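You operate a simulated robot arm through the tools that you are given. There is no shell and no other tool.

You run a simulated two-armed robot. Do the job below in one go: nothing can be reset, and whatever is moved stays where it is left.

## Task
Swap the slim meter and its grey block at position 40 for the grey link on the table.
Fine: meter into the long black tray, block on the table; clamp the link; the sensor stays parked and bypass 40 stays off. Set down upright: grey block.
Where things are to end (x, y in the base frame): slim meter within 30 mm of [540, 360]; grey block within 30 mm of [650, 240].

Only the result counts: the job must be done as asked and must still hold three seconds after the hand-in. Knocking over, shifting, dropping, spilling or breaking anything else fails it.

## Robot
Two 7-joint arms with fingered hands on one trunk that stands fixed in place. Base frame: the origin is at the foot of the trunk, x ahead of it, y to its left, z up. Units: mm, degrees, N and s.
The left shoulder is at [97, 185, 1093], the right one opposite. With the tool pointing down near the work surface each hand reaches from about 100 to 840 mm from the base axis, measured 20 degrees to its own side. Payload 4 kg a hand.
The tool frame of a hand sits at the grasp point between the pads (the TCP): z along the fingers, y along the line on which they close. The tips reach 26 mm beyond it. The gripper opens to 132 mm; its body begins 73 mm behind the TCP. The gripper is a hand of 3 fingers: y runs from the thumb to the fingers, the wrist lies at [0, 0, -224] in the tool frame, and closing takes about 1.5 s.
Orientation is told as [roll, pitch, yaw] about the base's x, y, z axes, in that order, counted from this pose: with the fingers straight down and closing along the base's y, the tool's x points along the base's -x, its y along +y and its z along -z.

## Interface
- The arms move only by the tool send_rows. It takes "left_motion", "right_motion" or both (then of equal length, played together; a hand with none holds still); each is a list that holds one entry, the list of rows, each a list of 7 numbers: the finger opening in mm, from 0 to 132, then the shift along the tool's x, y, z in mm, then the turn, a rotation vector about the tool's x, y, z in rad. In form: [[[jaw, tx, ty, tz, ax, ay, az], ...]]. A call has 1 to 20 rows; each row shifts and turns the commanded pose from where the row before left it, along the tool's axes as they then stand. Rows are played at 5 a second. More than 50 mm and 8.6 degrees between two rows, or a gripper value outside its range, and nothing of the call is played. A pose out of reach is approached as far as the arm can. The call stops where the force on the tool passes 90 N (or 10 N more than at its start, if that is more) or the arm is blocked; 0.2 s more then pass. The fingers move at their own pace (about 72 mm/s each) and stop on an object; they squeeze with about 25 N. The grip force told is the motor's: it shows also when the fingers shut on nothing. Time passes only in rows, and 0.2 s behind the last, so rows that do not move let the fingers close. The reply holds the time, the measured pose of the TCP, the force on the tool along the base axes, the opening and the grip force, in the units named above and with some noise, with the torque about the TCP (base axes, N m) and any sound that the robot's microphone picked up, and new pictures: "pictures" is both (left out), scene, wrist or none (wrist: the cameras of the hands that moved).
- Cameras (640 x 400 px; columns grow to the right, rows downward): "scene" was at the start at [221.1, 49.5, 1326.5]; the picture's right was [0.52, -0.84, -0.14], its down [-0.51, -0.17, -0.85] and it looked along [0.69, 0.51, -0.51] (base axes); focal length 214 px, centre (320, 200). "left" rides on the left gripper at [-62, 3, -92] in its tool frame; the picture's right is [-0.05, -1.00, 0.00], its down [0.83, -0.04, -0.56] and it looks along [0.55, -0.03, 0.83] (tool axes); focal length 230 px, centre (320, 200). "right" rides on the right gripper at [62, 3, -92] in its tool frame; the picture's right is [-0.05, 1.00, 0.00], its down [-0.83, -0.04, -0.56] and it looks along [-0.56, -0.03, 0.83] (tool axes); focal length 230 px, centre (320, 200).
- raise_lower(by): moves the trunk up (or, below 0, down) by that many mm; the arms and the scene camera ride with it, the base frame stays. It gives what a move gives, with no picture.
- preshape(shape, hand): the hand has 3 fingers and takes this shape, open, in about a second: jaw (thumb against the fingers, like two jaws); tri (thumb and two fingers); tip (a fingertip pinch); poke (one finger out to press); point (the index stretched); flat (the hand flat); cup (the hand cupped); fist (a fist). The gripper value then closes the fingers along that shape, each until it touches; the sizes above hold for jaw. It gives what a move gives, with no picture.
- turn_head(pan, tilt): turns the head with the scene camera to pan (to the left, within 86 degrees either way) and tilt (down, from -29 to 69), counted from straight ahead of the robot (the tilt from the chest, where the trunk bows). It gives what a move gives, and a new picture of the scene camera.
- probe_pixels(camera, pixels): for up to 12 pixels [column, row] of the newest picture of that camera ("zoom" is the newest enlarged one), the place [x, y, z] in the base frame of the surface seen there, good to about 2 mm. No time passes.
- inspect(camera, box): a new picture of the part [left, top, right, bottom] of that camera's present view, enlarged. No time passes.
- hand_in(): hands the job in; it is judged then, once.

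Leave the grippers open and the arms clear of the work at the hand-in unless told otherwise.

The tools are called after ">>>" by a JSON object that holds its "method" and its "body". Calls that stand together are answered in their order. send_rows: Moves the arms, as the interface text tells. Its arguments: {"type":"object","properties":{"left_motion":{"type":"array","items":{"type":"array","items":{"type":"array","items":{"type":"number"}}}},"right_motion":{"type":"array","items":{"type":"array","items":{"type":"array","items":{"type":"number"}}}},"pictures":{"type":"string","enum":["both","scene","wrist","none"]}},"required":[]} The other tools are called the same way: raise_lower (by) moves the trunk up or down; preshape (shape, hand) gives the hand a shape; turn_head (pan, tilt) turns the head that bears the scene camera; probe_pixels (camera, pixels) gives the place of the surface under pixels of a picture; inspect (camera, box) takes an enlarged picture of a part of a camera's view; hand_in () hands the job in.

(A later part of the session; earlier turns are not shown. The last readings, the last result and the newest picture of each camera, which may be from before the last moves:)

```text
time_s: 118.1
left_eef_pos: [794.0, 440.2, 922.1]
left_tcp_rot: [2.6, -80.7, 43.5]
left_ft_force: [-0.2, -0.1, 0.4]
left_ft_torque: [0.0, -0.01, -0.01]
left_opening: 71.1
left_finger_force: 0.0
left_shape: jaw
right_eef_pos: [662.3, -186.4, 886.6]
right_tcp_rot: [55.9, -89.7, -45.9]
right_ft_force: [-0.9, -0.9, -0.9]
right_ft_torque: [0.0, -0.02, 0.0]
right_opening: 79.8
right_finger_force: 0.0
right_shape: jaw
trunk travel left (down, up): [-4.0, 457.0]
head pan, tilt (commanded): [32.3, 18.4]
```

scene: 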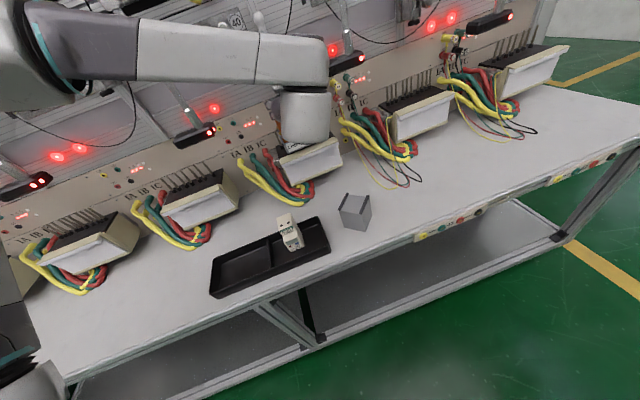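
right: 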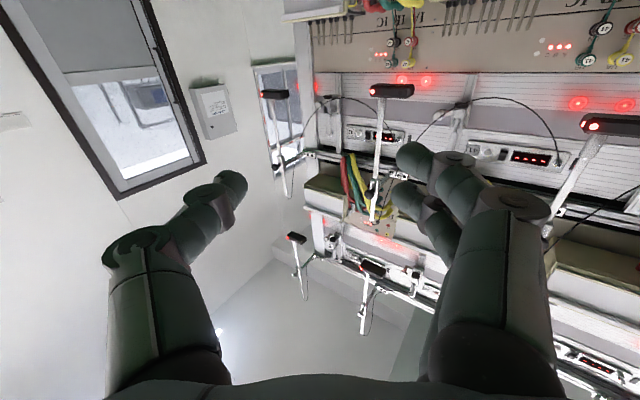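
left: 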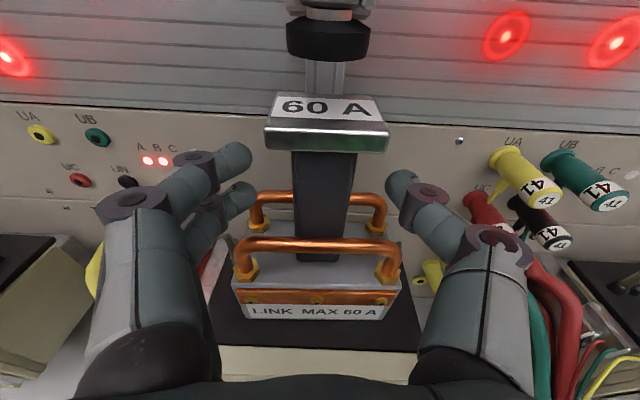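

Released and the link stands. I raise 3 mm to centre between plate and bar, then withdraw along the tool axis.

>>> {"method": "send_rows", "body": {"left_motion": [[[72, -3, 0, 0, 0, 0, 0], [72, 0, 0, -15, 0, 0, 0], [72, 0, 0, -25, 0, 0, 0], [72, 0, 0, -35, 0, 0, 0], [72, 0, 0, -35, 0, 0, 0], [72, 0, 0, -35, 0, 0, 0], [72, 0, 0, 0, 0, 0, 0]]], "pictures": "both"}}

>>> {"method": "inspect", "body": {"camera": "left", "box": [220, 0, 420, 200]}}

```text
time_s: 119.7
left_eef_pos: [695.8, 336.0, 947.1]
left_tcp_rot: [2.6, -80.7, 43.3]
left_ft_force: [-0.2, -0.1, 0.3]
left_ft_torque: [-0.04, 0.0, -0.03]
left_opening: 71.3
left_finger_force: 0.0
left_shape: jaw
right_eef_pos: [663.7, -186.7, 887.0]
right_tcp_rot: [51.6, -89.7, -41.7]
right_ft_force: [0.0, 0.1, 0.1]
right_ft_torque: [-0.01, -0.02, -0.02]
right_opening: 79.8
right_finger_force: 0.0
right_shape: jaw
trunk travel left (down, up): [-4.0, 457.0]
head pan, tilt (commanded): [32.3, 18.4]
```

scene: 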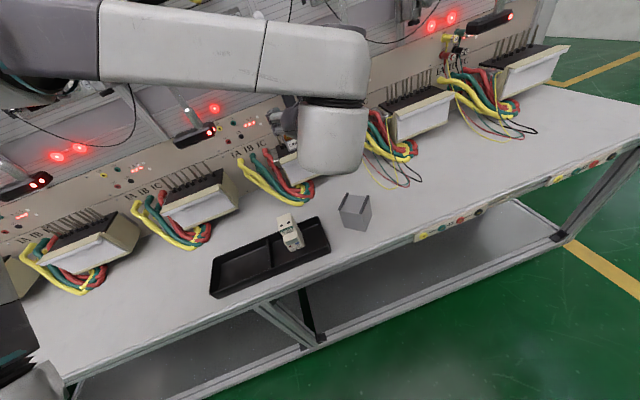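
left: 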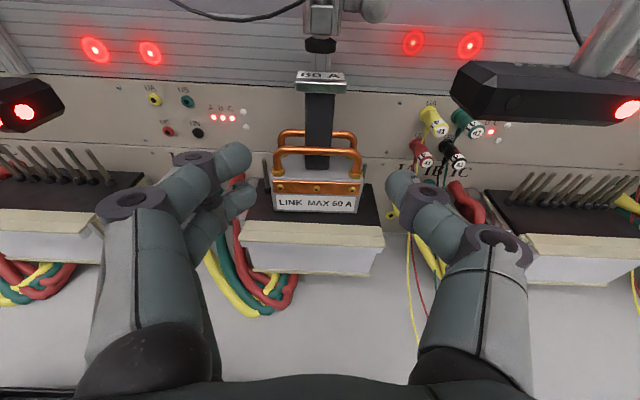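

```text
2.00 times, centred on (320, 100) of left
```

zoom: 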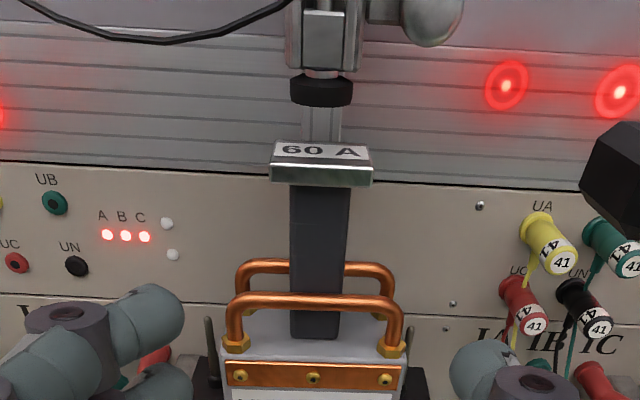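

The link is in place with the foot above it. Next: close the clamp. I raise the trunk back by 135 mm so the left arm has the same reach as when I opened the clamp (hands just ride up in free air).

>>> {"method": "raise_lower", "body": {"by": 135}}

>>> {"method": "inspect", "body": {"camera": "left", "box": [200, 60, 440, 260]}}

```text
time_s: 121.3
left_eef_pos: [695.6, 337.5, 1083.1]
left_tcp_rot: [2.9, -80.7, 43.1]
left_ft_force: [-0.3, 0.2, -0.4]
left_ft_torque: [0.02, 0.03, 0.04]
left_opening: 71.3
left_finger_force: 0.1
left_shape: jaw
right_eef_pos: [663.1, -186.5, 1020.7]
right_tcp_rot: [39.6, -89.8, -29.6]
right_ft_force: [0.2, -0.4, 0.3]
right_ft_torque: [0.01, 0.0, 0.0]
right_opening: 79.2
right_finger_force: 0.0
right_shape: jaw
trunk travel left (down, up): [-139.0, 322.0]
head pan, tilt (commanded): [32.3, 18.4]
```

```text
2.00 times, centred on (320, 160) of left
```

zoom: 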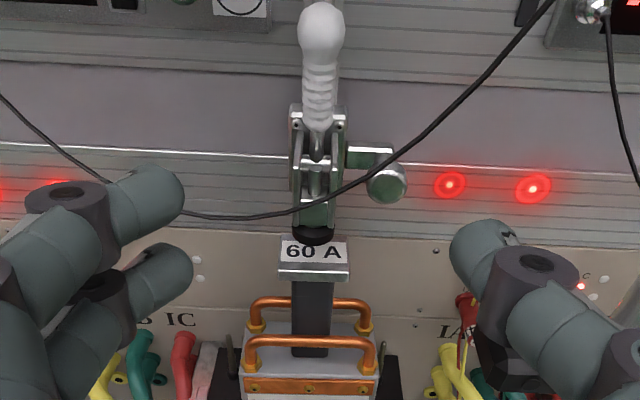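

>>> {"method": "probe_pixels", "body": {"camera": "zoom", "pixels": [[320, 10], [320, 30], [302, 30], [342, 30], [318, 80], [316, 120], [400, 155], [450, 110], [500, 60], [540, 15], [250, 215], [320, 205]]}}

```text
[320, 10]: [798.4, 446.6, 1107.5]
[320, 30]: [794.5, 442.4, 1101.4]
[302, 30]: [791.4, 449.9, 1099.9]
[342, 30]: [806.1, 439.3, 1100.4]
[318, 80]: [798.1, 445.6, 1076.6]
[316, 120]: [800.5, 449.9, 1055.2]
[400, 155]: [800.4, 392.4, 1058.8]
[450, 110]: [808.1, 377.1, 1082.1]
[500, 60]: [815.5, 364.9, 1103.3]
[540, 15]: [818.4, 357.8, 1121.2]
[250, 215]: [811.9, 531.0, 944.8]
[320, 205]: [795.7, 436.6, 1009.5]
```

The ball centre is ≈(s 883, t 260, z 1101), leaning slightly outward; the cable on the right is ≥ 60 mm to the side at that height. I approach with a 50 mm opening to pinch the ball between thumb and fingers.

>>> {"method": "send_rows", "body": {"left_motion": [[[50, -10.7, 0.5, 22, 0, 0, 0], [50, -10.7, 0.4, 22, 0, 0, 0], [50, -10.7, 0.4, 22, 0, 0, 0], [50, -10.6, 0.4, 22, 0, 0, 0], [50, 0, 0, 0, 0, 0, 0]]], "pictures": "wrist"}}

>>> {"method": "inspect", "body": {"camera": "left", "box": [200, 100, 440, 260]}}

```text
time_s: 122.5
left_eef_pos: [758.5, 405.1, 1112.1]
left_tcp_rot: [2.6, -80.7, 43.2]
left_ft_force: [0.1, -0.4, -0.1]
left_ft_torque: [0.0, 0.0, 0.02]
left_opening: 50.4
left_finger_force: 0.1
left_shape: jaw
right_eef_pos: [662.0, -187.2, 1022.9]
right_tcp_rot: [60.2, -89.7, -50.3]
right_ft_force: [0.7, 0.7, 0.0]
right_ft_torque: [0.01, -0.02, 0.01]
right_opening: 79.7
right_finger_force: 0.0
right_shape: jaw
trunk travel left (down, up): [-139.0, 322.0]
head pan, tilt (commanded): [32.3, 18.4]
```

left: 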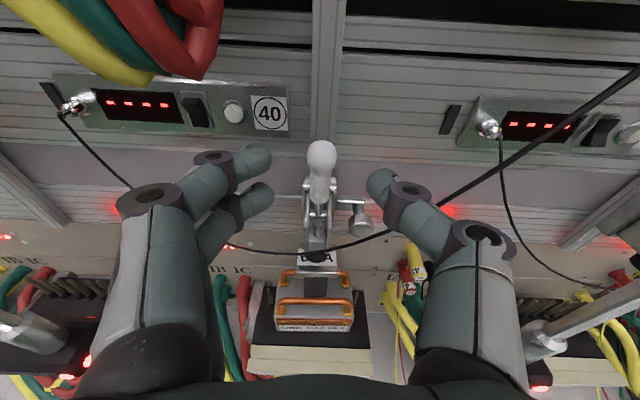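

```text
2.50 times, centred on (320, 180) of left
```

zoom: 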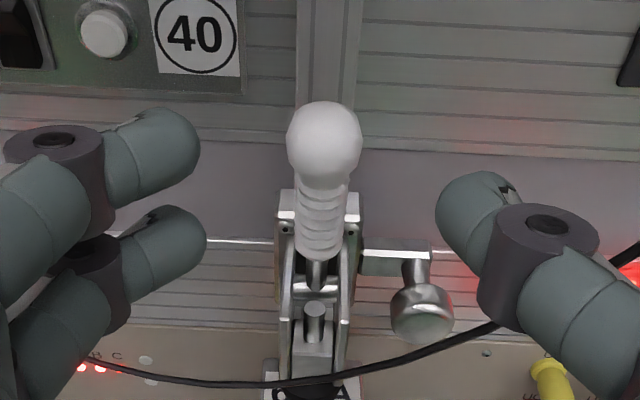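

>>> {"method": "probe_pixels", "body": {"camera": "zoom", "pixels": [[490, 328], [628, 262], [590, 230], [600, 290], [520, 220], [460, 190], [610, 330], [325, 140], [325, 110], [325, 240]]}}

>>> {"method": "probe_pixels", "body": {"camera": "left", "pixels": [[450, 198], [500, 165], [550, 130], [600, 95], [505, 250], [500, 300], [480, 225], [435, 210]]}}

```text
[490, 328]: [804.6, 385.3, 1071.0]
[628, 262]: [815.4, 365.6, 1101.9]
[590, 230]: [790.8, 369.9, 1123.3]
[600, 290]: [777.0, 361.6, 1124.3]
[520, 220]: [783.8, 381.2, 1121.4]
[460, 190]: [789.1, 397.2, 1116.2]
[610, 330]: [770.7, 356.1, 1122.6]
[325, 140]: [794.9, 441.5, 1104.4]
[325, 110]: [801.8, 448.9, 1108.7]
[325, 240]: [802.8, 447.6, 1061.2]
```

```text
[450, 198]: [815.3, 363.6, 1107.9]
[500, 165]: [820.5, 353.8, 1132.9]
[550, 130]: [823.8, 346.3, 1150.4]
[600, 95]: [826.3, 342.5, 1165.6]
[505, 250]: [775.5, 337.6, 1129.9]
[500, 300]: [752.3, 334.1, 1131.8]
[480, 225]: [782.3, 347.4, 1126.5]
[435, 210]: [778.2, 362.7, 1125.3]
```

The thumb's knuckle would come close to the cable with a 50 mm opening, so I check other nearby items (panel 40 with its switch) before choosing a narrower, slightly turned approach.

>>> {"method": "probe_pixels", "body": {"camera": "left", "pixels": [[270, 112], [232, 112], [195, 110], [290, 120], [140, 105], [240, 128], [255, 160], [215, 158], [190, 180], [150, 200], [180, 60], [200, 40]]}}

```text
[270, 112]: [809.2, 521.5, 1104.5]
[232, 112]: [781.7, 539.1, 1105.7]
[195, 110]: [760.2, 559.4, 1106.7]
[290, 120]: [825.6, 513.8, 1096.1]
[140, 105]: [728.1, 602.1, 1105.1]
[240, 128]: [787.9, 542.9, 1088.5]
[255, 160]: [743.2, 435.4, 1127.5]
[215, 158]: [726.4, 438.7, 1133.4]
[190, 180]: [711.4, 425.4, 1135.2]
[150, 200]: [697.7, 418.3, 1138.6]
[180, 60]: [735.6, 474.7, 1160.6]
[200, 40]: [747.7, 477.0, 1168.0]
```

Panel 40's controls are at s≈931, well behind; the overhead cables are at z≥1150. I turn the hand −15°, narrow the opening to 34 mm, and line up on the ball.

>>> {"method": "send_rows", "body": {"left_motion": [[[34, 0, 0, -10, 0, 0, 0], [34, 0, 0, 0, 0.1293, 0, 0.0212], [34, 0, 0, 0, 0.1293, 0, 0.0212], [34, 2, 16.7, 7, 0, 0, 0], [34, 0, 0, 0, 0, 0, 0]]], "pictures": "wrist"}}

>>> {"method": "inspect", "body": {"camera": "left", "box": [200, 80, 440, 240]}}

>>> {"method": "probe_pixels", "body": {"camera": "zoom", "pixels": [[320, 130], [300, 130], [340, 130], [320, 110], [430, 190], [500, 200], [560, 260], [600, 270], [630, 250], [560, 310]]}}

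```text
time_s: 123.8
left_eef_pos: [748.6, 416.6, 1110.3]
left_tcp_rot: [2.4, -80.6, 28.4]
left_ft_force: [0.1, 0.2, 0.7]
left_ft_torque: [-0.02, 0.03, -0.01]
left_opening: 33.9
left_finger_force: 0.1
left_shape: jaw
right_eef_pos: [662.1, -186.2, 1021.7]
right_tcp_rot: [59.7, -89.6, -49.8]
right_ft_force: [0.2, -0.5, 0.2]
right_ft_torque: [-0.04, 0.0, -0.02]
right_opening: 79.6
right_finger_force: 0.0
right_shape: jaw
trunk travel left (down, up): [-139.0, 322.0]
head pan, tilt (commanded): [32.3, 18.4]
```

left: 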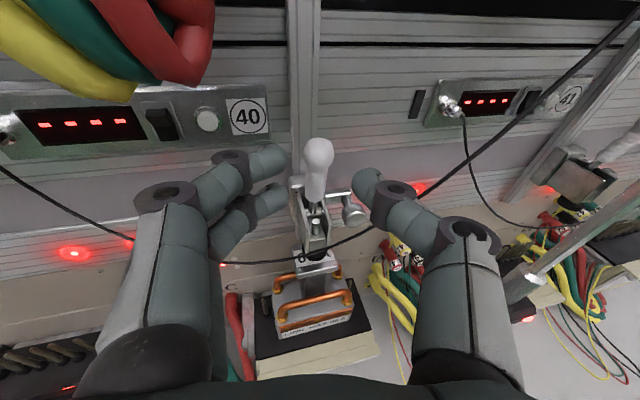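

```text
2.50 times, centred on (320, 160) of left
```

zoom: 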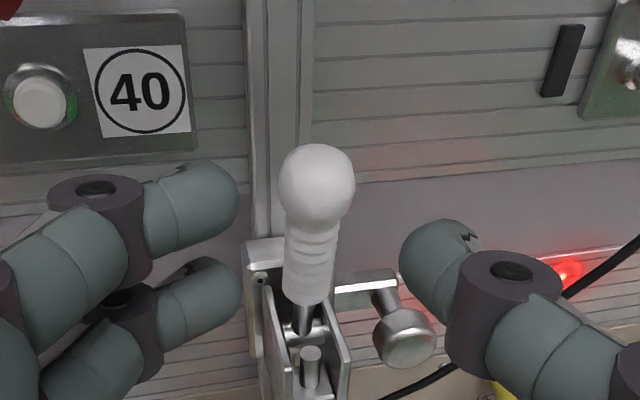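

```text
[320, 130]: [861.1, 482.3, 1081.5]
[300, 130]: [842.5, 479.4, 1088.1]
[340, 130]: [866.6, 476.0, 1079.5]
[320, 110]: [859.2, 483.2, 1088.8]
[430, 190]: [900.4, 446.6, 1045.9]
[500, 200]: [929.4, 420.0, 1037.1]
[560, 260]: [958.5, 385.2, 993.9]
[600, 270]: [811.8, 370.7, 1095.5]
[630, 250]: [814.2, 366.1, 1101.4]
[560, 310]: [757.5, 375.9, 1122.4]
```

The ball is centred between the finger tips and thumb. I advance 50 mm to put the tips around the ball.

>>> {"method": "send_rows", "body": {"left_motion": [[[34, 0, 0, 20, 0, 0, 0], [34, 0, 0, 15, 0, 0, 0], [34, 0, 0, 12, 0, 0, 0], [34, 0, 0, 0, 0, 0, 0]]], "pictures": "wrist"}}

>>> {"method": "inspect", "body": {"camera": "left", "box": [200, 80, 440, 240]}}

```text
time_s: 124.8
left_eef_pos: [788.3, 438.0, 1104.1]
left_tcp_rot: [2.5, -80.6, 28.4]
left_ft_force: [0.6, 0.5, 0.0]
left_ft_torque: [-0.03, 0.01, -0.02]
left_opening: 34.4
left_finger_force: 0.1
left_shape: jaw
right_eef_pos: [663.3, -186.9, 1022.1]
right_tcp_rot: [59.8, -89.7, -49.8]
right_ft_force: [-0.3, 0.5, -0.3]
right_ft_torque: [-0.04, 0.02, 0.0]
right_opening: 79.4
right_finger_force: 0.1
right_shape: jaw
trunk travel left (down, up): [-139.0, 322.0]
head pan, tilt (commanded): [32.3, 18.4]
```

left: 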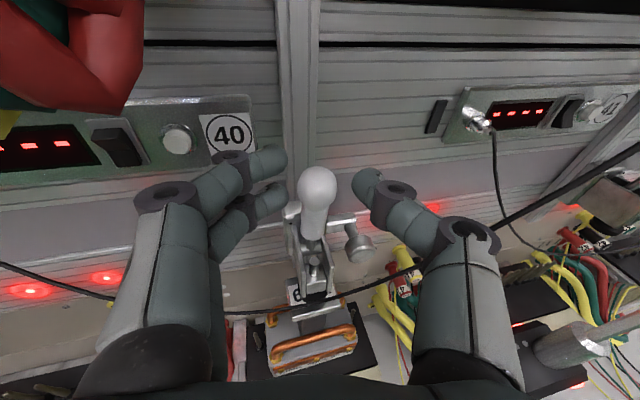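

```text
2.50 times, centred on (320, 160) of left
```

zoom: 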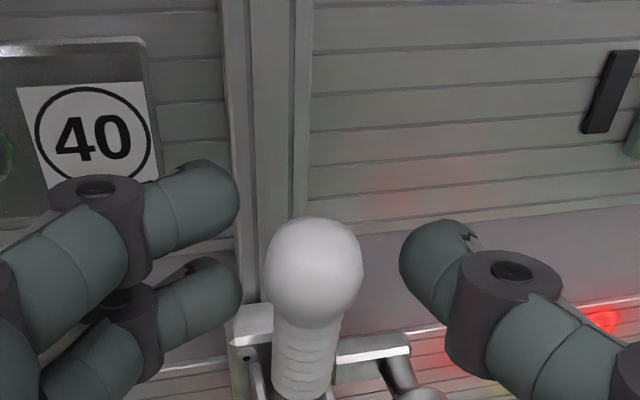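

>>> {"method": "send_rows", "body": {"left_motion": [[[34, 0, 1.5, 5, 0, 0, 0], [28, 0, 0, 0, 0, 0, 0], [24, 0, 0, 0, 0, 0, 0], [20, 0, 0, 0, 0, 0, 0], [16, 0, 0, 0, 0, 0, 0], [10, 0, 0, 0, 0, 0, 0]]], "pictures": "wrist"}}

>>> {"method": "inspect", "body": {"camera": "left", "box": [200, 80, 440, 240]}}

```text
time_s: 126.2
left_eef_pos: [794.0, 443.6, 1103.6]
left_tcp_rot: [2.4, -80.6, 28.5]
left_ft_force: [3.4, -1.1, 1.5]
left_ft_torque: [0.03, 0.06, -0.07]
left_opening: 7.6
left_finger_force: 19.3
left_shape: jaw
right_eef_pos: [662.5, -185.7, 1022.2]
right_tcp_rot: [56.0, -89.6, -46.1]
right_ft_force: [-0.3, 0.2, 0.3]
right_ft_torque: [0.02, -0.02, 0.03]
right_opening: 79.3
right_finger_force: 0.1
right_shape: jaw
trunk travel left (down, up): [-139.0, 322.0]
head pan, tilt (commanded): [32.3, 18.4]
```

left: 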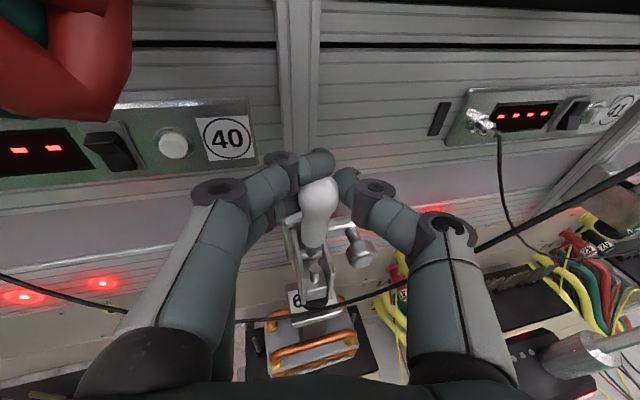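

```text
2.50 times, centred on (320, 160) of left
```

zoom: 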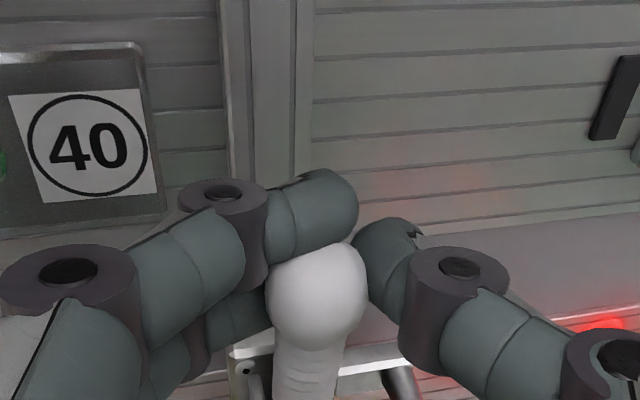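

The upper finger has closed behind the ball with the thumb at its right – a caging hold that can pull it. I pull the handle outward along its arc in small steps.

>>> {"method": "send_rows", "body": {"left_motion": [[[10, 2, -2.2, -8, 0, 0, 0], [10, 3.7, -2.2, -8, 0, 0, 0], [10, 5, -2.2, -8, 0, 0, 0], [10, 0, 0, 0, 0, 0, 0]]], "pictures": "wrist"}}

>>> {"method": "inspect", "body": {"camera": "left", "box": [200, 80, 440, 240]}}

```text
time_s: 127.2
left_eef_pos: [775.8, 424.8, 1096.1]
left_tcp_rot: [2.7, -80.6, 28.1]
left_ft_force: [4.4, -3.1, 0.6]
left_ft_torque: [0.12, -0.05, -0.02]
left_opening: 5.1
left_finger_force: 25.0
left_shape: jaw
right_eef_pos: [663.0, -186.6, 1021.8]
right_tcp_rot: [55.7, -89.7, -45.7]
right_ft_force: [0.5, 0.4, -1.0]
right_ft_torque: [-0.02, 0.02, -0.03]
right_opening: 79.4
right_finger_force: 0.1
right_shape: jaw
trunk travel left (down, up): [-139.0, 322.0]
head pan, tilt (commanded): [32.3, 18.4]
```

left: 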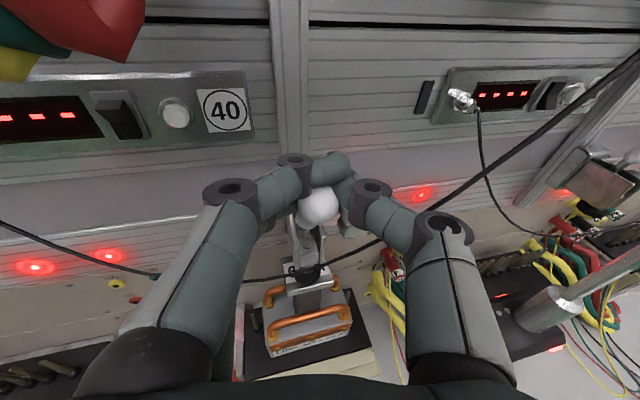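

```text
2.50 times, centred on (320, 160) of left
```

zoom: 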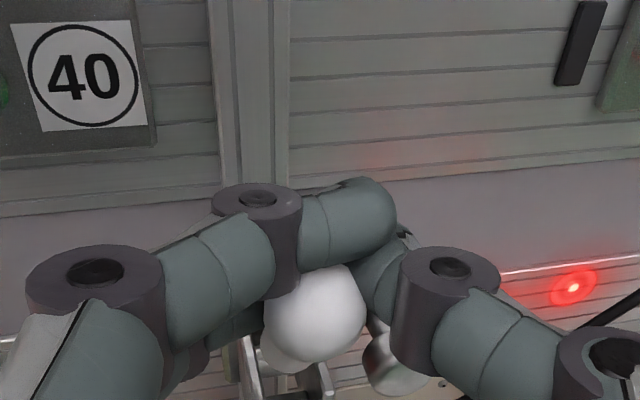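

The handle follows. I continue the arc to about 45°.

>>> {"method": "send_rows", "body": {"left_motion": [[[10, 7.5, -2.7, -9.2, 0, 0, 0], [10, 10.5, -2.7, -8.3, 0, 0, 0], [10, 0, 0, 0, 0, 0, 0]]], "pictures": "wrist"}}

>>> {"method": "inspect", "body": {"camera": "left", "box": [200, 100, 440, 260]}}

```text
time_s: 128.0
left_eef_pos: [761.1, 412.7, 1080.9]
left_tcp_rot: [2.0, -80.6, 29.0]
left_ft_force: [3.5, 9.6, 3.7]
left_ft_torque: [0.23, -0.09, 0.02]
left_opening: 1.3
left_finger_force: 24.2
left_shape: jaw
right_eef_pos: [661.3, -185.7, 1023.3]
right_tcp_rot: [43.8, -89.7, -33.9]
right_ft_force: [-0.1, -0.6, -0.3]
right_ft_torque: [-0.04, -0.01, 0.03]
right_opening: 79.7
right_finger_force: 0.1
right_shape: jaw
trunk travel left (down, up): [-139.0, 322.0]
head pan, tilt (commanded): [32.3, 18.4]
```

left: 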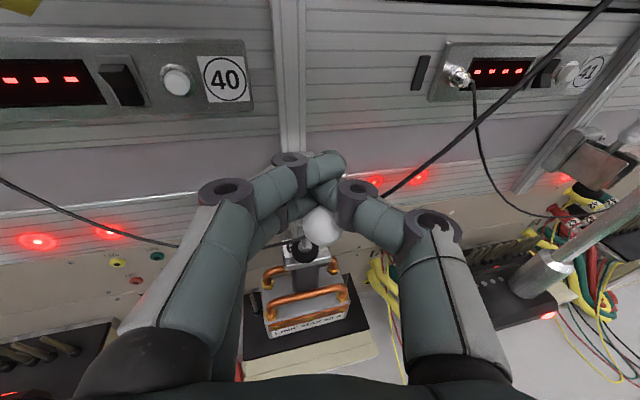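

```text
2.50 times, centred on (320, 180) of left
```

zoom: 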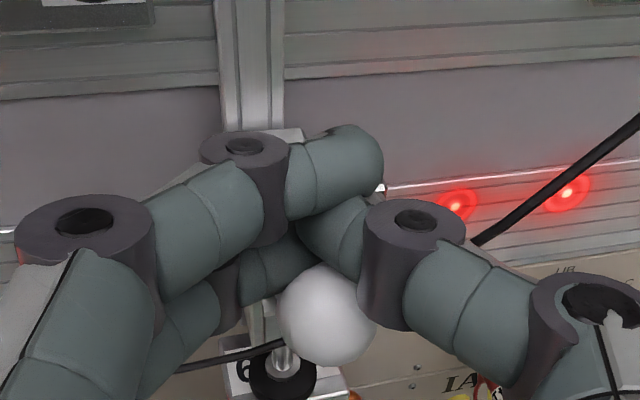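

>>> {"method": "probe_pixels", "body": {"camera": "zoom", "pixels": [[325, 320], [325, 300], [300, 330], [355, 320], [280, 370], [340, 210], [330, 240], [420, 230], [320, 150]]}}

```text
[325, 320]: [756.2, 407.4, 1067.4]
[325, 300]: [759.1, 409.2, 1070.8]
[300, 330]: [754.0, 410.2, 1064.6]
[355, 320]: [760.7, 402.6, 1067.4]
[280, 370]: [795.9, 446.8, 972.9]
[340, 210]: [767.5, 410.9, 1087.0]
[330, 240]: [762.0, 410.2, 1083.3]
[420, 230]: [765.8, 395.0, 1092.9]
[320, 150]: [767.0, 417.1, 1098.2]
```

The handle has come down past the fingers to about 30° above horizontal; my closed fingers are now above it. I press straight down in small steps and watch the force.

>>> {"method": "send_rows", "body": {"left_motion": [[[5, 4.9, 0, 0.8, 0, 0, 0], [5, 4.9, 0, 0.8, 0, 0, 0], [5, 4.9, 0, 0.8, 0, 0, 0], [5, 0, 0, 0, 0, 0, 0]]], "pictures": "wrist"}}

>>> {"method": "inspect", "body": {"camera": "left", "box": [200, 100, 440, 260]}}

```text
time_s: 128.9
left_eef_pos: [758.5, 411.1, 1066.9]
left_tcp_rot: [2.3, -80.8, 28.5]
left_ft_force: [0.4, 2.0, 7.9]
left_ft_torque: [0.08, -0.08, 0.08]
left_opening: 5.9
left_finger_force: 0.0
left_shape: jaw
right_eef_pos: [661.1, -185.7, 1022.1]
right_tcp_rot: [69.0, -89.7, -59.1]
right_ft_force: [0.2, -1.0, -0.5]
right_ft_torque: [-0.02, 0.01, -0.01]
right_opening: 79.8
right_finger_force: 0.0
right_shape: jaw
trunk travel left (down, up): [-139.0, 322.0]
head pan, tilt (commanded): [32.3, 18.4]
```

left: 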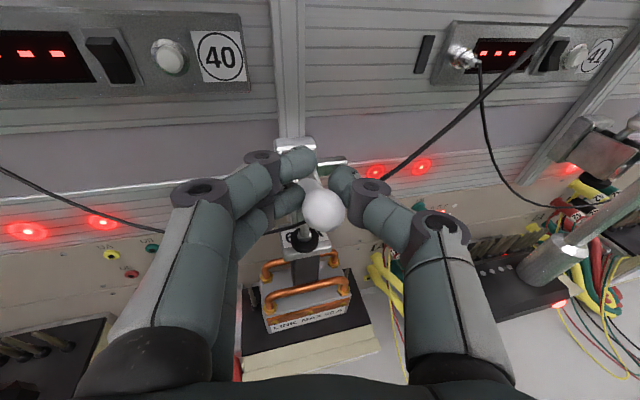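

```text
2.50 times, centred on (320, 180) of left
```

zoom: 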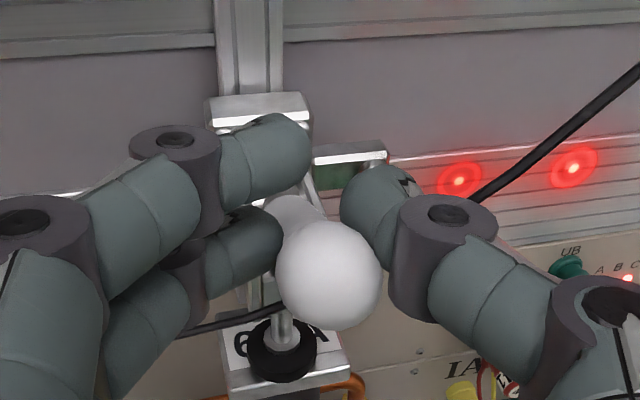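

>>> {"method": "probe_pixels", "body": {"camera": "zoom", "pixels": [[330, 270], [330, 235], [300, 280], [370, 270], [285, 350], [285, 375], [290, 210], [260, 140], [370, 180], [250, 230]]}}

```text
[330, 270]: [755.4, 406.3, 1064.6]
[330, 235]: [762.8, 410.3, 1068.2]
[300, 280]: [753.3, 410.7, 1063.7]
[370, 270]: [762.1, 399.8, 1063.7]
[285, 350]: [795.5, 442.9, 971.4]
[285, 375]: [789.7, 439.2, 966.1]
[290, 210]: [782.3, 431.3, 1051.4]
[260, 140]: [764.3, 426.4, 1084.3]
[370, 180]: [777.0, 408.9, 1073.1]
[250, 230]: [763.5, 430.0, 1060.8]
```

The handle is ~24° above horizontal, the foot ~3 mm above the plate, but the fingers now straddle the shaft rather than press it. I open a bit, rise above the ball, close the fingers into a solid pusher, and look.

>>> {"method": "send_rows", "body": {"left_motion": [[[40, 0, 0, 0, 0, 0, 0], [46, 0, 0, 0, 0, 0, 0], [46, -15, 0, -2.5, 0, 0, 0], [46, -15, 0, -2.5, 0, 0, 0], [46, -13, 0, -2, 0, 0, 0], [20, 0, 0, 0, 0, 0, 0], [0, 0, 0, 0, 0, 0, 0], [0, 0, 0, 0, 0, 0, 0], [0, 0, 0, 0, 0, 0, 0]]], "pictures": "wrist"}}

>>> {"method": "inspect", "body": {"camera": "left", "box": [200, 100, 440, 260]}}

>>> {"method": "probe_pixels", "body": {"camera": "zoom", "pixels": [[300, 290], [320, 330], [280, 200], [330, 190], [300, 240], [350, 230], [250, 260], [290, 380], [340, 360]]}}

```text
time_s: 130.9
left_eef_pos: [760.5, 410.6, 1110.1]
left_tcp_rot: [2.5, -80.7, 28.5]
left_ft_force: [0.6, -0.2, 0.2]
left_ft_torque: [0.01, 0.03, 0.01]
left_opening: 0.0
left_finger_force: 25.2
left_shape: jaw
right_eef_pos: [661.9, -187.4, 1022.3]
right_tcp_rot: [57.0, -89.7, -46.9]
right_ft_force: [0.3, -0.3, 0.3]
right_ft_torque: [0.0, -0.03, 0.0]
right_opening: 79.7
right_finger_force: 0.1
right_shape: jaw
trunk travel left (down, up): [-139.0, 322.0]
head pan, tilt (commanded): [32.3, 18.4]
```

left: 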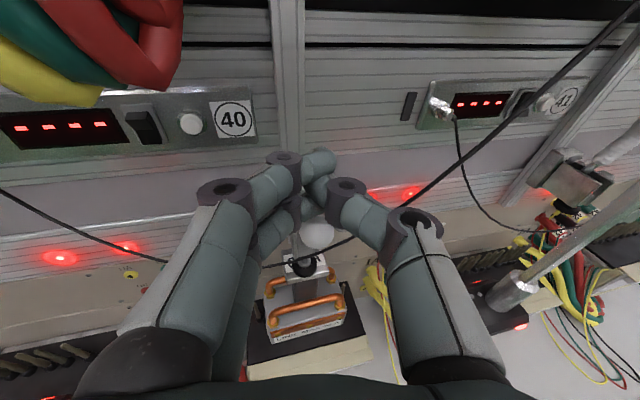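

```text
2.50 times, centred on (320, 180) of left
```

zoom: 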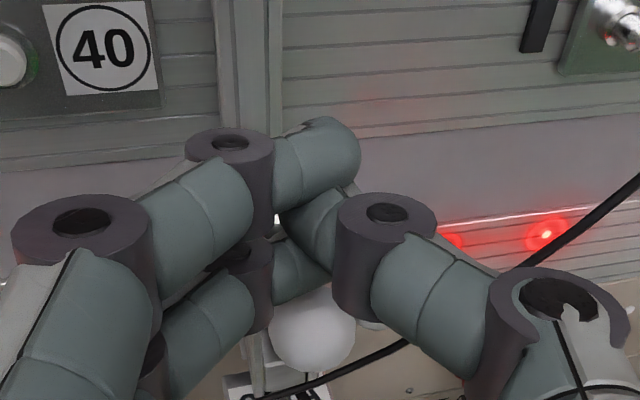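

```text
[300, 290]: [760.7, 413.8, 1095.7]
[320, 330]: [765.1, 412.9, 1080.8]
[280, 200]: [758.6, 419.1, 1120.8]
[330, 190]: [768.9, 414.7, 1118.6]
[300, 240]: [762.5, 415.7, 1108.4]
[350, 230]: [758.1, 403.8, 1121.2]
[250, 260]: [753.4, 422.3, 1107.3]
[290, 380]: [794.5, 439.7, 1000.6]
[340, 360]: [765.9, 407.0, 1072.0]
```

The fingers are closed just above the handle. I shift 8 mm right so the lower finger crosses the handle, and press down in 6 mm steps.

>>> {"method": "send_rows", "body": {"left_motion": [[[0, 0, -8, 0, 0, 0, 0], [0, 5.9, 0, 1, 0, 0, 0], [0, 5.9, 0, 1, 0, 0, 0], [0, 5.9, 0, 1, 0, 0, 0], [0, 5.9, 0, 1, 0, 0, 0], [0, 5.9, 0, 1, 0, 0, 0]]], "pictures": "wrist"}}

>>> {"method": "inspect", "body": {"camera": "left", "box": [200, 100, 440, 260]}}

```text
time_s: 132.3
left_eef_pos: [760.9, 402.6, 1081.1]
left_tcp_rot: [2.3, -80.8, 28.6]
left_ft_force: [-7.1, -5.3, 13.9]
left_ft_torque: [0.03, 0.1, 0.04]
left_opening: 0.1
left_finger_force: 25.1
left_shape: jaw
right_eef_pos: [659.8, -187.6, 1022.9]
right_tcp_rot: [89.6, -89.6, -79.6]
right_ft_force: [-0.5, 0.2, 0.2]
right_ft_torque: [-0.03, -0.02, 0.01]
right_opening: 79.5
right_finger_force: 0.1
right_shape: jaw
trunk travel left (down, up): [-139.0, 322.0]
head pan, tilt (commanded): [32.3, 18.4]
```

left: 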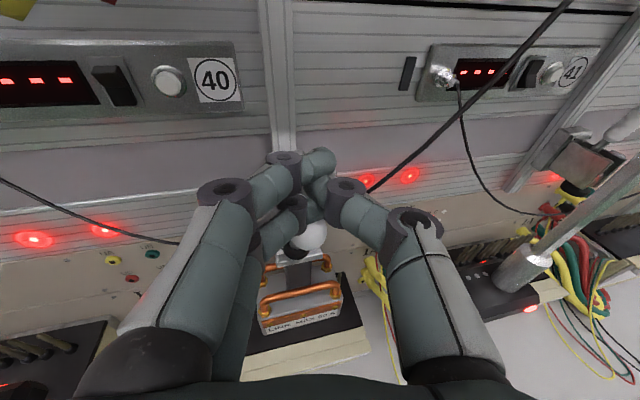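

```text
2.50 times, centred on (320, 180) of left
```

zoom: 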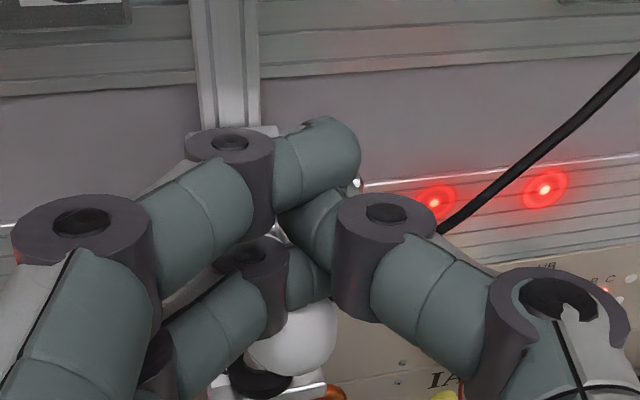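

Pressing with ~14 N; handle moving. I check the ball height and continue.

>>> {"method": "probe_pixels", "body": {"camera": "zoom", "pixels": [[310, 330], [300, 350], [290, 320], [265, 380], [300, 285]]}}

>>> {"method": "send_rows", "body": {"left_motion": [[[0, 4.9, 0, 0.8, 0, 0, 0], [0, 4.9, 0, 0.8, 0, 0, 0], [0, 0, 0, 0, 0, 0, 0]]], "pictures": "wrist"}}

>>> {"method": "inspect", "body": {"camera": "left", "box": [200, 100, 440, 260]}}

>>> {"method": "probe_pixels", "body": {"camera": "zoom", "pixels": [[310, 330], [300, 350], [290, 320], [265, 380], [300, 285]]}}

```text
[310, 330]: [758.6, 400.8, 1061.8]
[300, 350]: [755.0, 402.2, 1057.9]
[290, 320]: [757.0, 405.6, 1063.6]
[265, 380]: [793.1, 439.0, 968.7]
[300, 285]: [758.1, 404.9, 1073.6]
```

```text
time_s: 133.2
left_eef_pos: [763.5, 404.7, 1068.8]
left_tcp_rot: [2.7, -80.5, 28.4]
left_ft_force: [0.4, 1.9, 2.9]
left_ft_torque: [0.04, -0.02, 0.02]
left_opening: 0.0
left_finger_force: 24.7
left_shape: jaw
right_eef_pos: [662.5, -185.9, 1021.9]
right_tcp_rot: [57.2, -89.7, -47.3]
right_ft_force: [-0.8, -0.6, -1.1]
right_ft_torque: [0.02, 0.01, -0.01]
right_opening: 79.5
right_finger_force: 0.1
right_shape: jaw
trunk travel left (down, up): [-139.0, 322.0]
head pan, tilt (commanded): [32.3, 18.4]
```

left: 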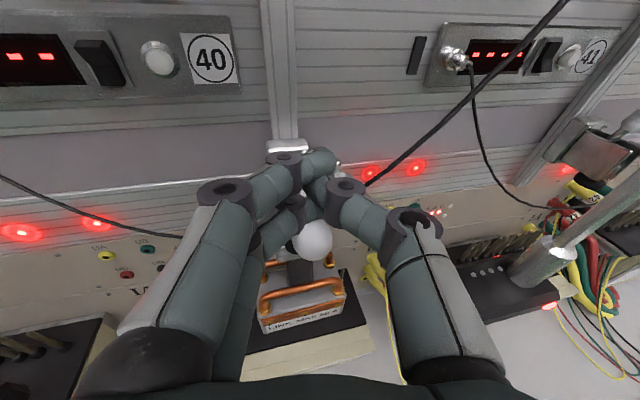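

```text
2.50 times, centred on (320, 180) of left
```

zoom: 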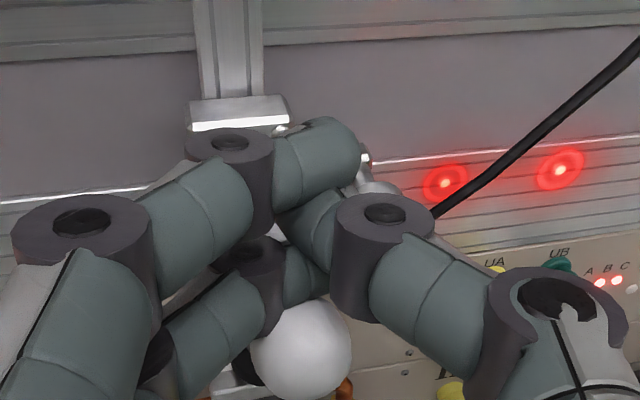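

```text
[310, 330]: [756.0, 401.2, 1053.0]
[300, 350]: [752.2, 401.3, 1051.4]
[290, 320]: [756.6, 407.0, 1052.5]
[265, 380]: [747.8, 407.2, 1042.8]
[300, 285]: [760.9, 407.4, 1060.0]
```

The ball top is now ≈1054 (originally ≈1043 when clamped). I continue down in small steps.

>>> {"method": "send_rows", "body": {"left_motion": [[[0, 3.9, 0, 0.65, 0, 0, 0], [0, 3.9, 0, 0.65, 0, 0, 0], [0, 0, 0, 0, 0, 0, 0]]], "pictures": "wrist"}}

>>> {"method": "inspect", "body": {"camera": "left", "box": [200, 100, 440, 260]}}

>>> {"method": "probe_pixels", "body": {"camera": "zoom", "pixels": [[310, 330], [300, 350], [290, 320], [310, 305], [230, 385], [300, 285]]}}

```text
time_s: 133.9
left_eef_pos: [765.3, 405.2, 1061.5]
left_tcp_rot: [2.4, -80.5, 28.5]
left_ft_force: [0.5, -0.3, -0.1]
left_ft_torque: [0.06, -0.03, 0.03]
left_opening: 0.0
left_finger_force: 24.9
left_shape: jaw
right_eef_pos: [662.6, -187.2, 1022.7]
right_tcp_rot: [56.9, -89.7, -46.9]
right_ft_force: [-0.3, -0.3, -0.5]
right_ft_torque: [-0.01, -0.01, -0.01]
right_opening: 79.4
right_finger_force: 0.1
right_shape: jaw
trunk travel left (down, up): [-139.0, 322.0]
head pan, tilt (commanded): [32.3, 18.4]
```

left: 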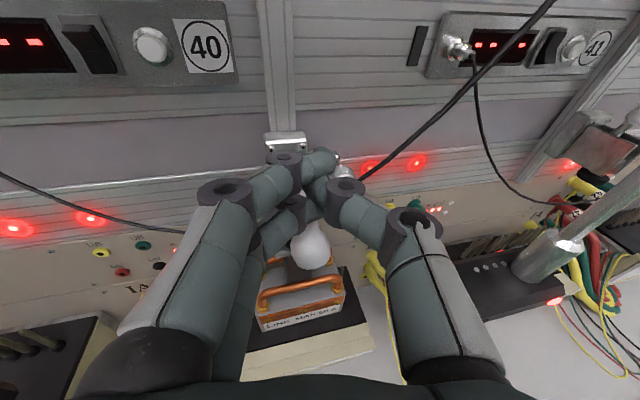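

```text
2.50 times, centred on (320, 180) of left
```

zoom: 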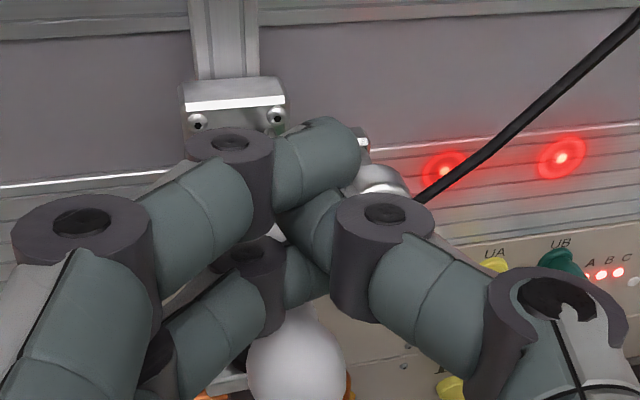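

```text
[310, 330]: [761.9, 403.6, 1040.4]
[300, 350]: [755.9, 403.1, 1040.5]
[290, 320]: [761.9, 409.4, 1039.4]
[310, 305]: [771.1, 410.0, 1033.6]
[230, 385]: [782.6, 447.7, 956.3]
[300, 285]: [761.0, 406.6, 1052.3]
```

The handle has snapped down: ball top ≈1040, the same as in the original clamped state. I press a little more to make sure it's fully home.

>>> {"method": "send_rows", "body": {"left_motion": [[[0, 3, 0, 0.5, 0, 0, 0], [0, 3, 0, 0.5, 0, 0, 0], [0, 3, 0, 0.5, 0, 0, 0], [0, 0, 0, 0, 0, 0, 0]]], "pictures": "wrist"}}

```text
time_s: 134.9
left_eef_pos: [762.6, 404.3, 1054.9]
left_tcp_rot: [2.3, -80.8, 28.7]
left_ft_force: [1.6, -0.1, 7.7]
left_ft_torque: [0.06, -0.08, -0.07]
left_opening: 0.3
left_finger_force: 25.1
left_shape: jaw
right_eef_pos: [661.8, -186.8, 1023.6]
right_tcp_rot: [68.5, -89.7, -58.5]
right_ft_force: [-0.8, -0.1, -0.2]
right_ft_torque: [0.02, 0.01, 0.01]
right_opening: 79.5
right_finger_force: 0.0
right_shape: jaw
trunk travel left (down, up): [-139.0, 322.0]
head pan, tilt (commanded): [32.3, 18.4]
```

left: 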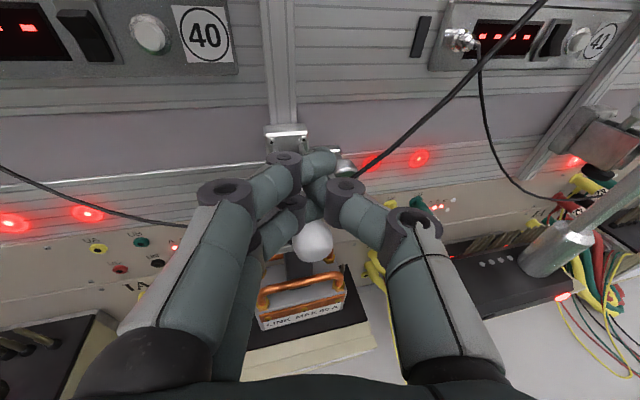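

Firm stop (+7.7 N). I rise off the handle and withdraw, then inspect the clamp.

>>> {"method": "send_rows", "body": {"left_motion": [[[0, -15, 0, -2.5, 0, 0, 0], [0, -20, 0, -3.2, 0, 0, 0], [0, 0, 0, -30, 0, 0, 0], [0, 0, 0, -40, 0, 0, 0], [0, 0, 0, -40, 0, 0, 0], [0, 20, 0, -10, 0, 0, 0], [0, 0, 0, 0, 0, 0, 0]]], "pictures": "both"}}

>>> {"method": "inspect", "body": {"camera": "left", "box": [200, 80, 440, 280]}}

```text
time_s: 136.6
left_eef_pos: [658.1, 342.1, 1090.0]
left_tcp_rot: [2.2, -80.8, 28.7]
left_ft_force: [0.2, 1.0, 1.2]
left_ft_torque: [0.0, -0.03, -0.02]
left_opening: 0.1
left_finger_force: 25.0
left_shape: jaw
right_eef_pos: [662.3, -185.5, 1022.8]
right_tcp_rot: [62.2, -89.7, -52.2]
right_ft_force: [0.8, 0.0, 0.4]
right_ft_torque: [-0.01, -0.01, 0.03]
right_opening: 79.5
right_finger_force: 0.1
right_shape: jaw
trunk travel left (down, up): [-139.0, 322.0]
head pan, tilt (commanded): [32.3, 18.4]
```

scene: 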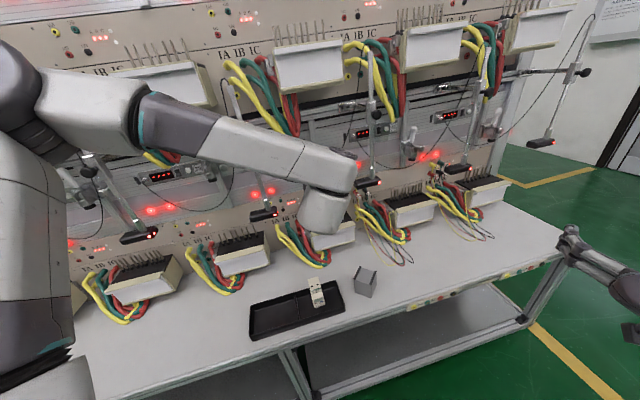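
left: 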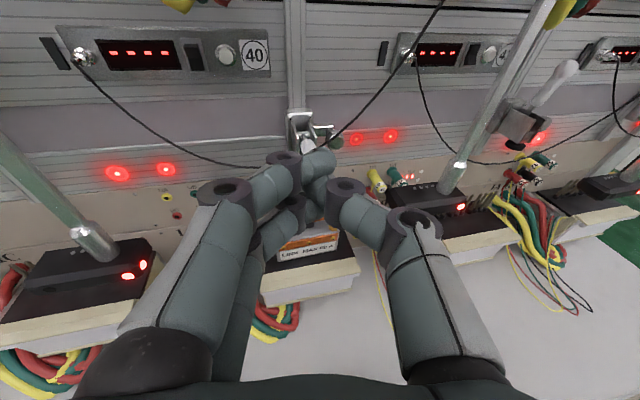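

```text
2.00 times, centred on (320, 180) of left
```

zoom: 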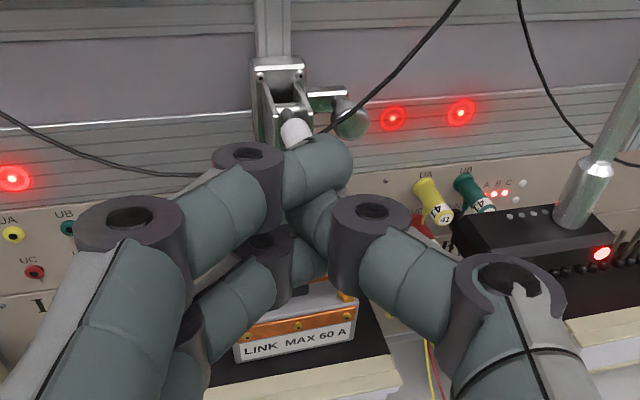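

I open the left hand here (nothing near) to see the clamp freely.

>>> {"method": "send_rows", "body": {"left_motion": [[[60, 0, 0, -20, 0, 0, 0], [110, 0, 0, 0, 0, 0, 0], [110, 0, 0, 0, 0, 0, 0], [110, 0, 0, 0, 0, 0, 0]]], "pictures": "wrist"}}

>>> {"method": "inspect", "body": {"camera": "left", "box": [220, 80, 400, 280]}}

>>> {"method": "inspect", "body": {"camera": "left", "box": [260, 90, 360, 190]}}

>>> {"method": "probe_pixels", "body": {"camera": "zoom", "pixels": [[320, 200], [320, 230], [300, 290], [300, 310], [300, 340], [330, 350], [310, 330]]}}

```text
time_s: 137.6
left_eef_pos: [643.0, 332.0, 1091.7]
left_tcp_rot: [2.5, -80.6, 28.5]
left_ft_force: [-0.1, -0.4, -0.2]
left_ft_torque: [0.02, 0.01, -0.03]
left_opening: 109.3
left_finger_force: 0.1
left_shape: jaw
right_eef_pos: [663.2, -187.6, 1022.5]
right_tcp_rot: [57.1, -89.7, -47.3]
right_ft_force: [-0.4, -0.9, -1.0]
right_ft_torque: [0.01, -0.02, -0.03]
right_opening: 79.5
right_finger_force: 0.1
right_shape: jaw
trunk travel left (down, up): [-139.0, 322.0]
head pan, tilt (commanded): [32.3, 18.4]
```

left: 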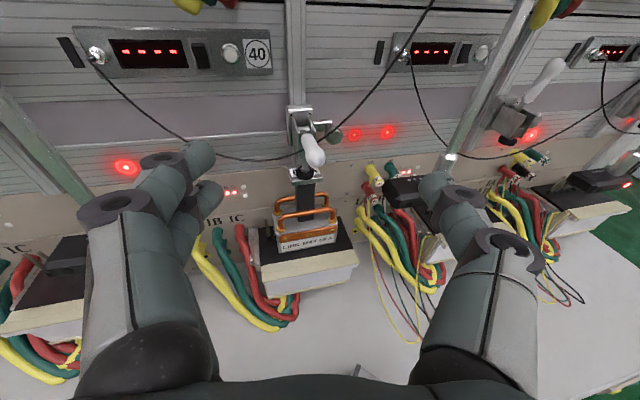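

```text
2.00 times, centred on (310, 180) of left
```

zoom: 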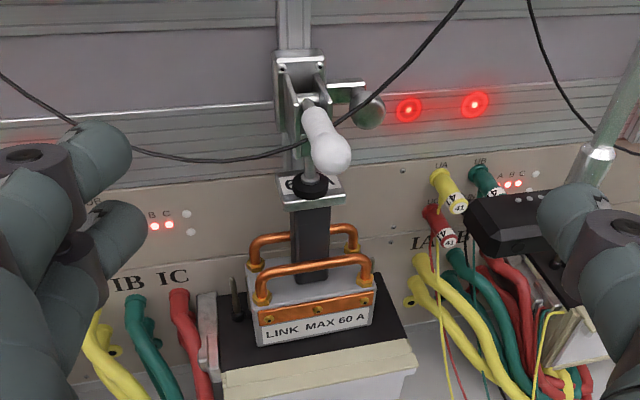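

```text
4.00 times, centred on (310, 140) of left
```

zoom: 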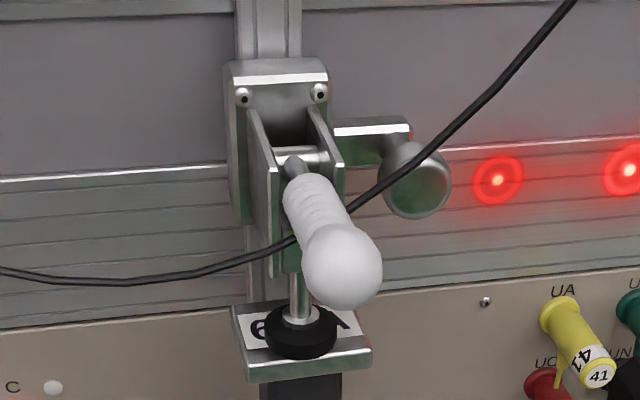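

```text
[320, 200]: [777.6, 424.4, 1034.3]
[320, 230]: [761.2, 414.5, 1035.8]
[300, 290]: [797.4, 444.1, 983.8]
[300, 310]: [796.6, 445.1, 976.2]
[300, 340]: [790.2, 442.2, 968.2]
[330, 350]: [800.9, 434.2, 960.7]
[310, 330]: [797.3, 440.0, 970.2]
```

The clamp is closed with its foot on the link's plate and the handle level as before. Now I verify block, meter and surroundings in the scene.

>>> {"method": "inspect", "body": {"camera": "scene", "box": [290, 255, 400, 325]}}

>>> {"method": "probe_pixels", "body": {"camera": "zoom", "pixels": [[410, 72], [505, 95], [485, 165], [365, 150], [425, 120], [420, 200], [130, 150], [180, 145], [150, 165], [160, 200], [170, 260]]}}

>>> {"method": "inspect", "body": {"camera": "scene", "box": [220, 130, 420, 255]}}

```text
5.71 times, centred on (345, 290) of scene
```

zoom: 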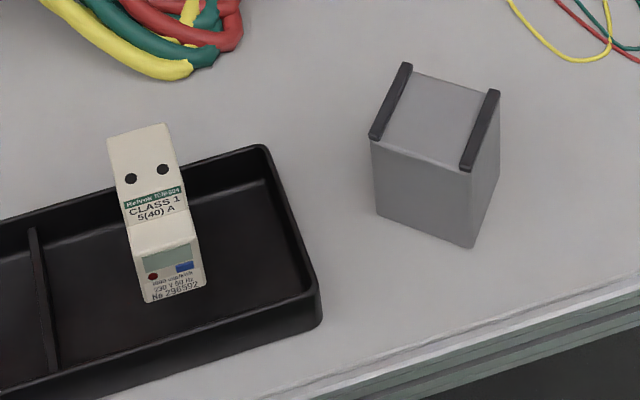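

```text
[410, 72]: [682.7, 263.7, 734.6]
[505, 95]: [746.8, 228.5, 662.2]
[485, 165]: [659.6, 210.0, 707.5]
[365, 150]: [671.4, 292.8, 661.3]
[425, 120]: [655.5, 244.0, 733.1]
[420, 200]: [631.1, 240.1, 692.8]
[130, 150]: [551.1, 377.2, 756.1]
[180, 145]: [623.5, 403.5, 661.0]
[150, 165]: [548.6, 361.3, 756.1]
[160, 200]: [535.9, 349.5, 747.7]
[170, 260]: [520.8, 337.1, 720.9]
```

```text
3.20 times, centred on (320, 192) of scene
```

zoom: 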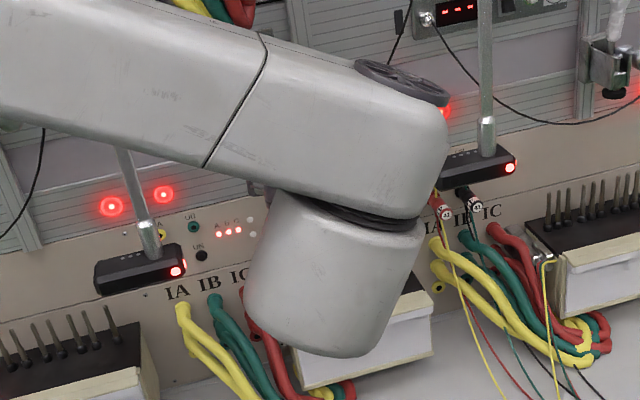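

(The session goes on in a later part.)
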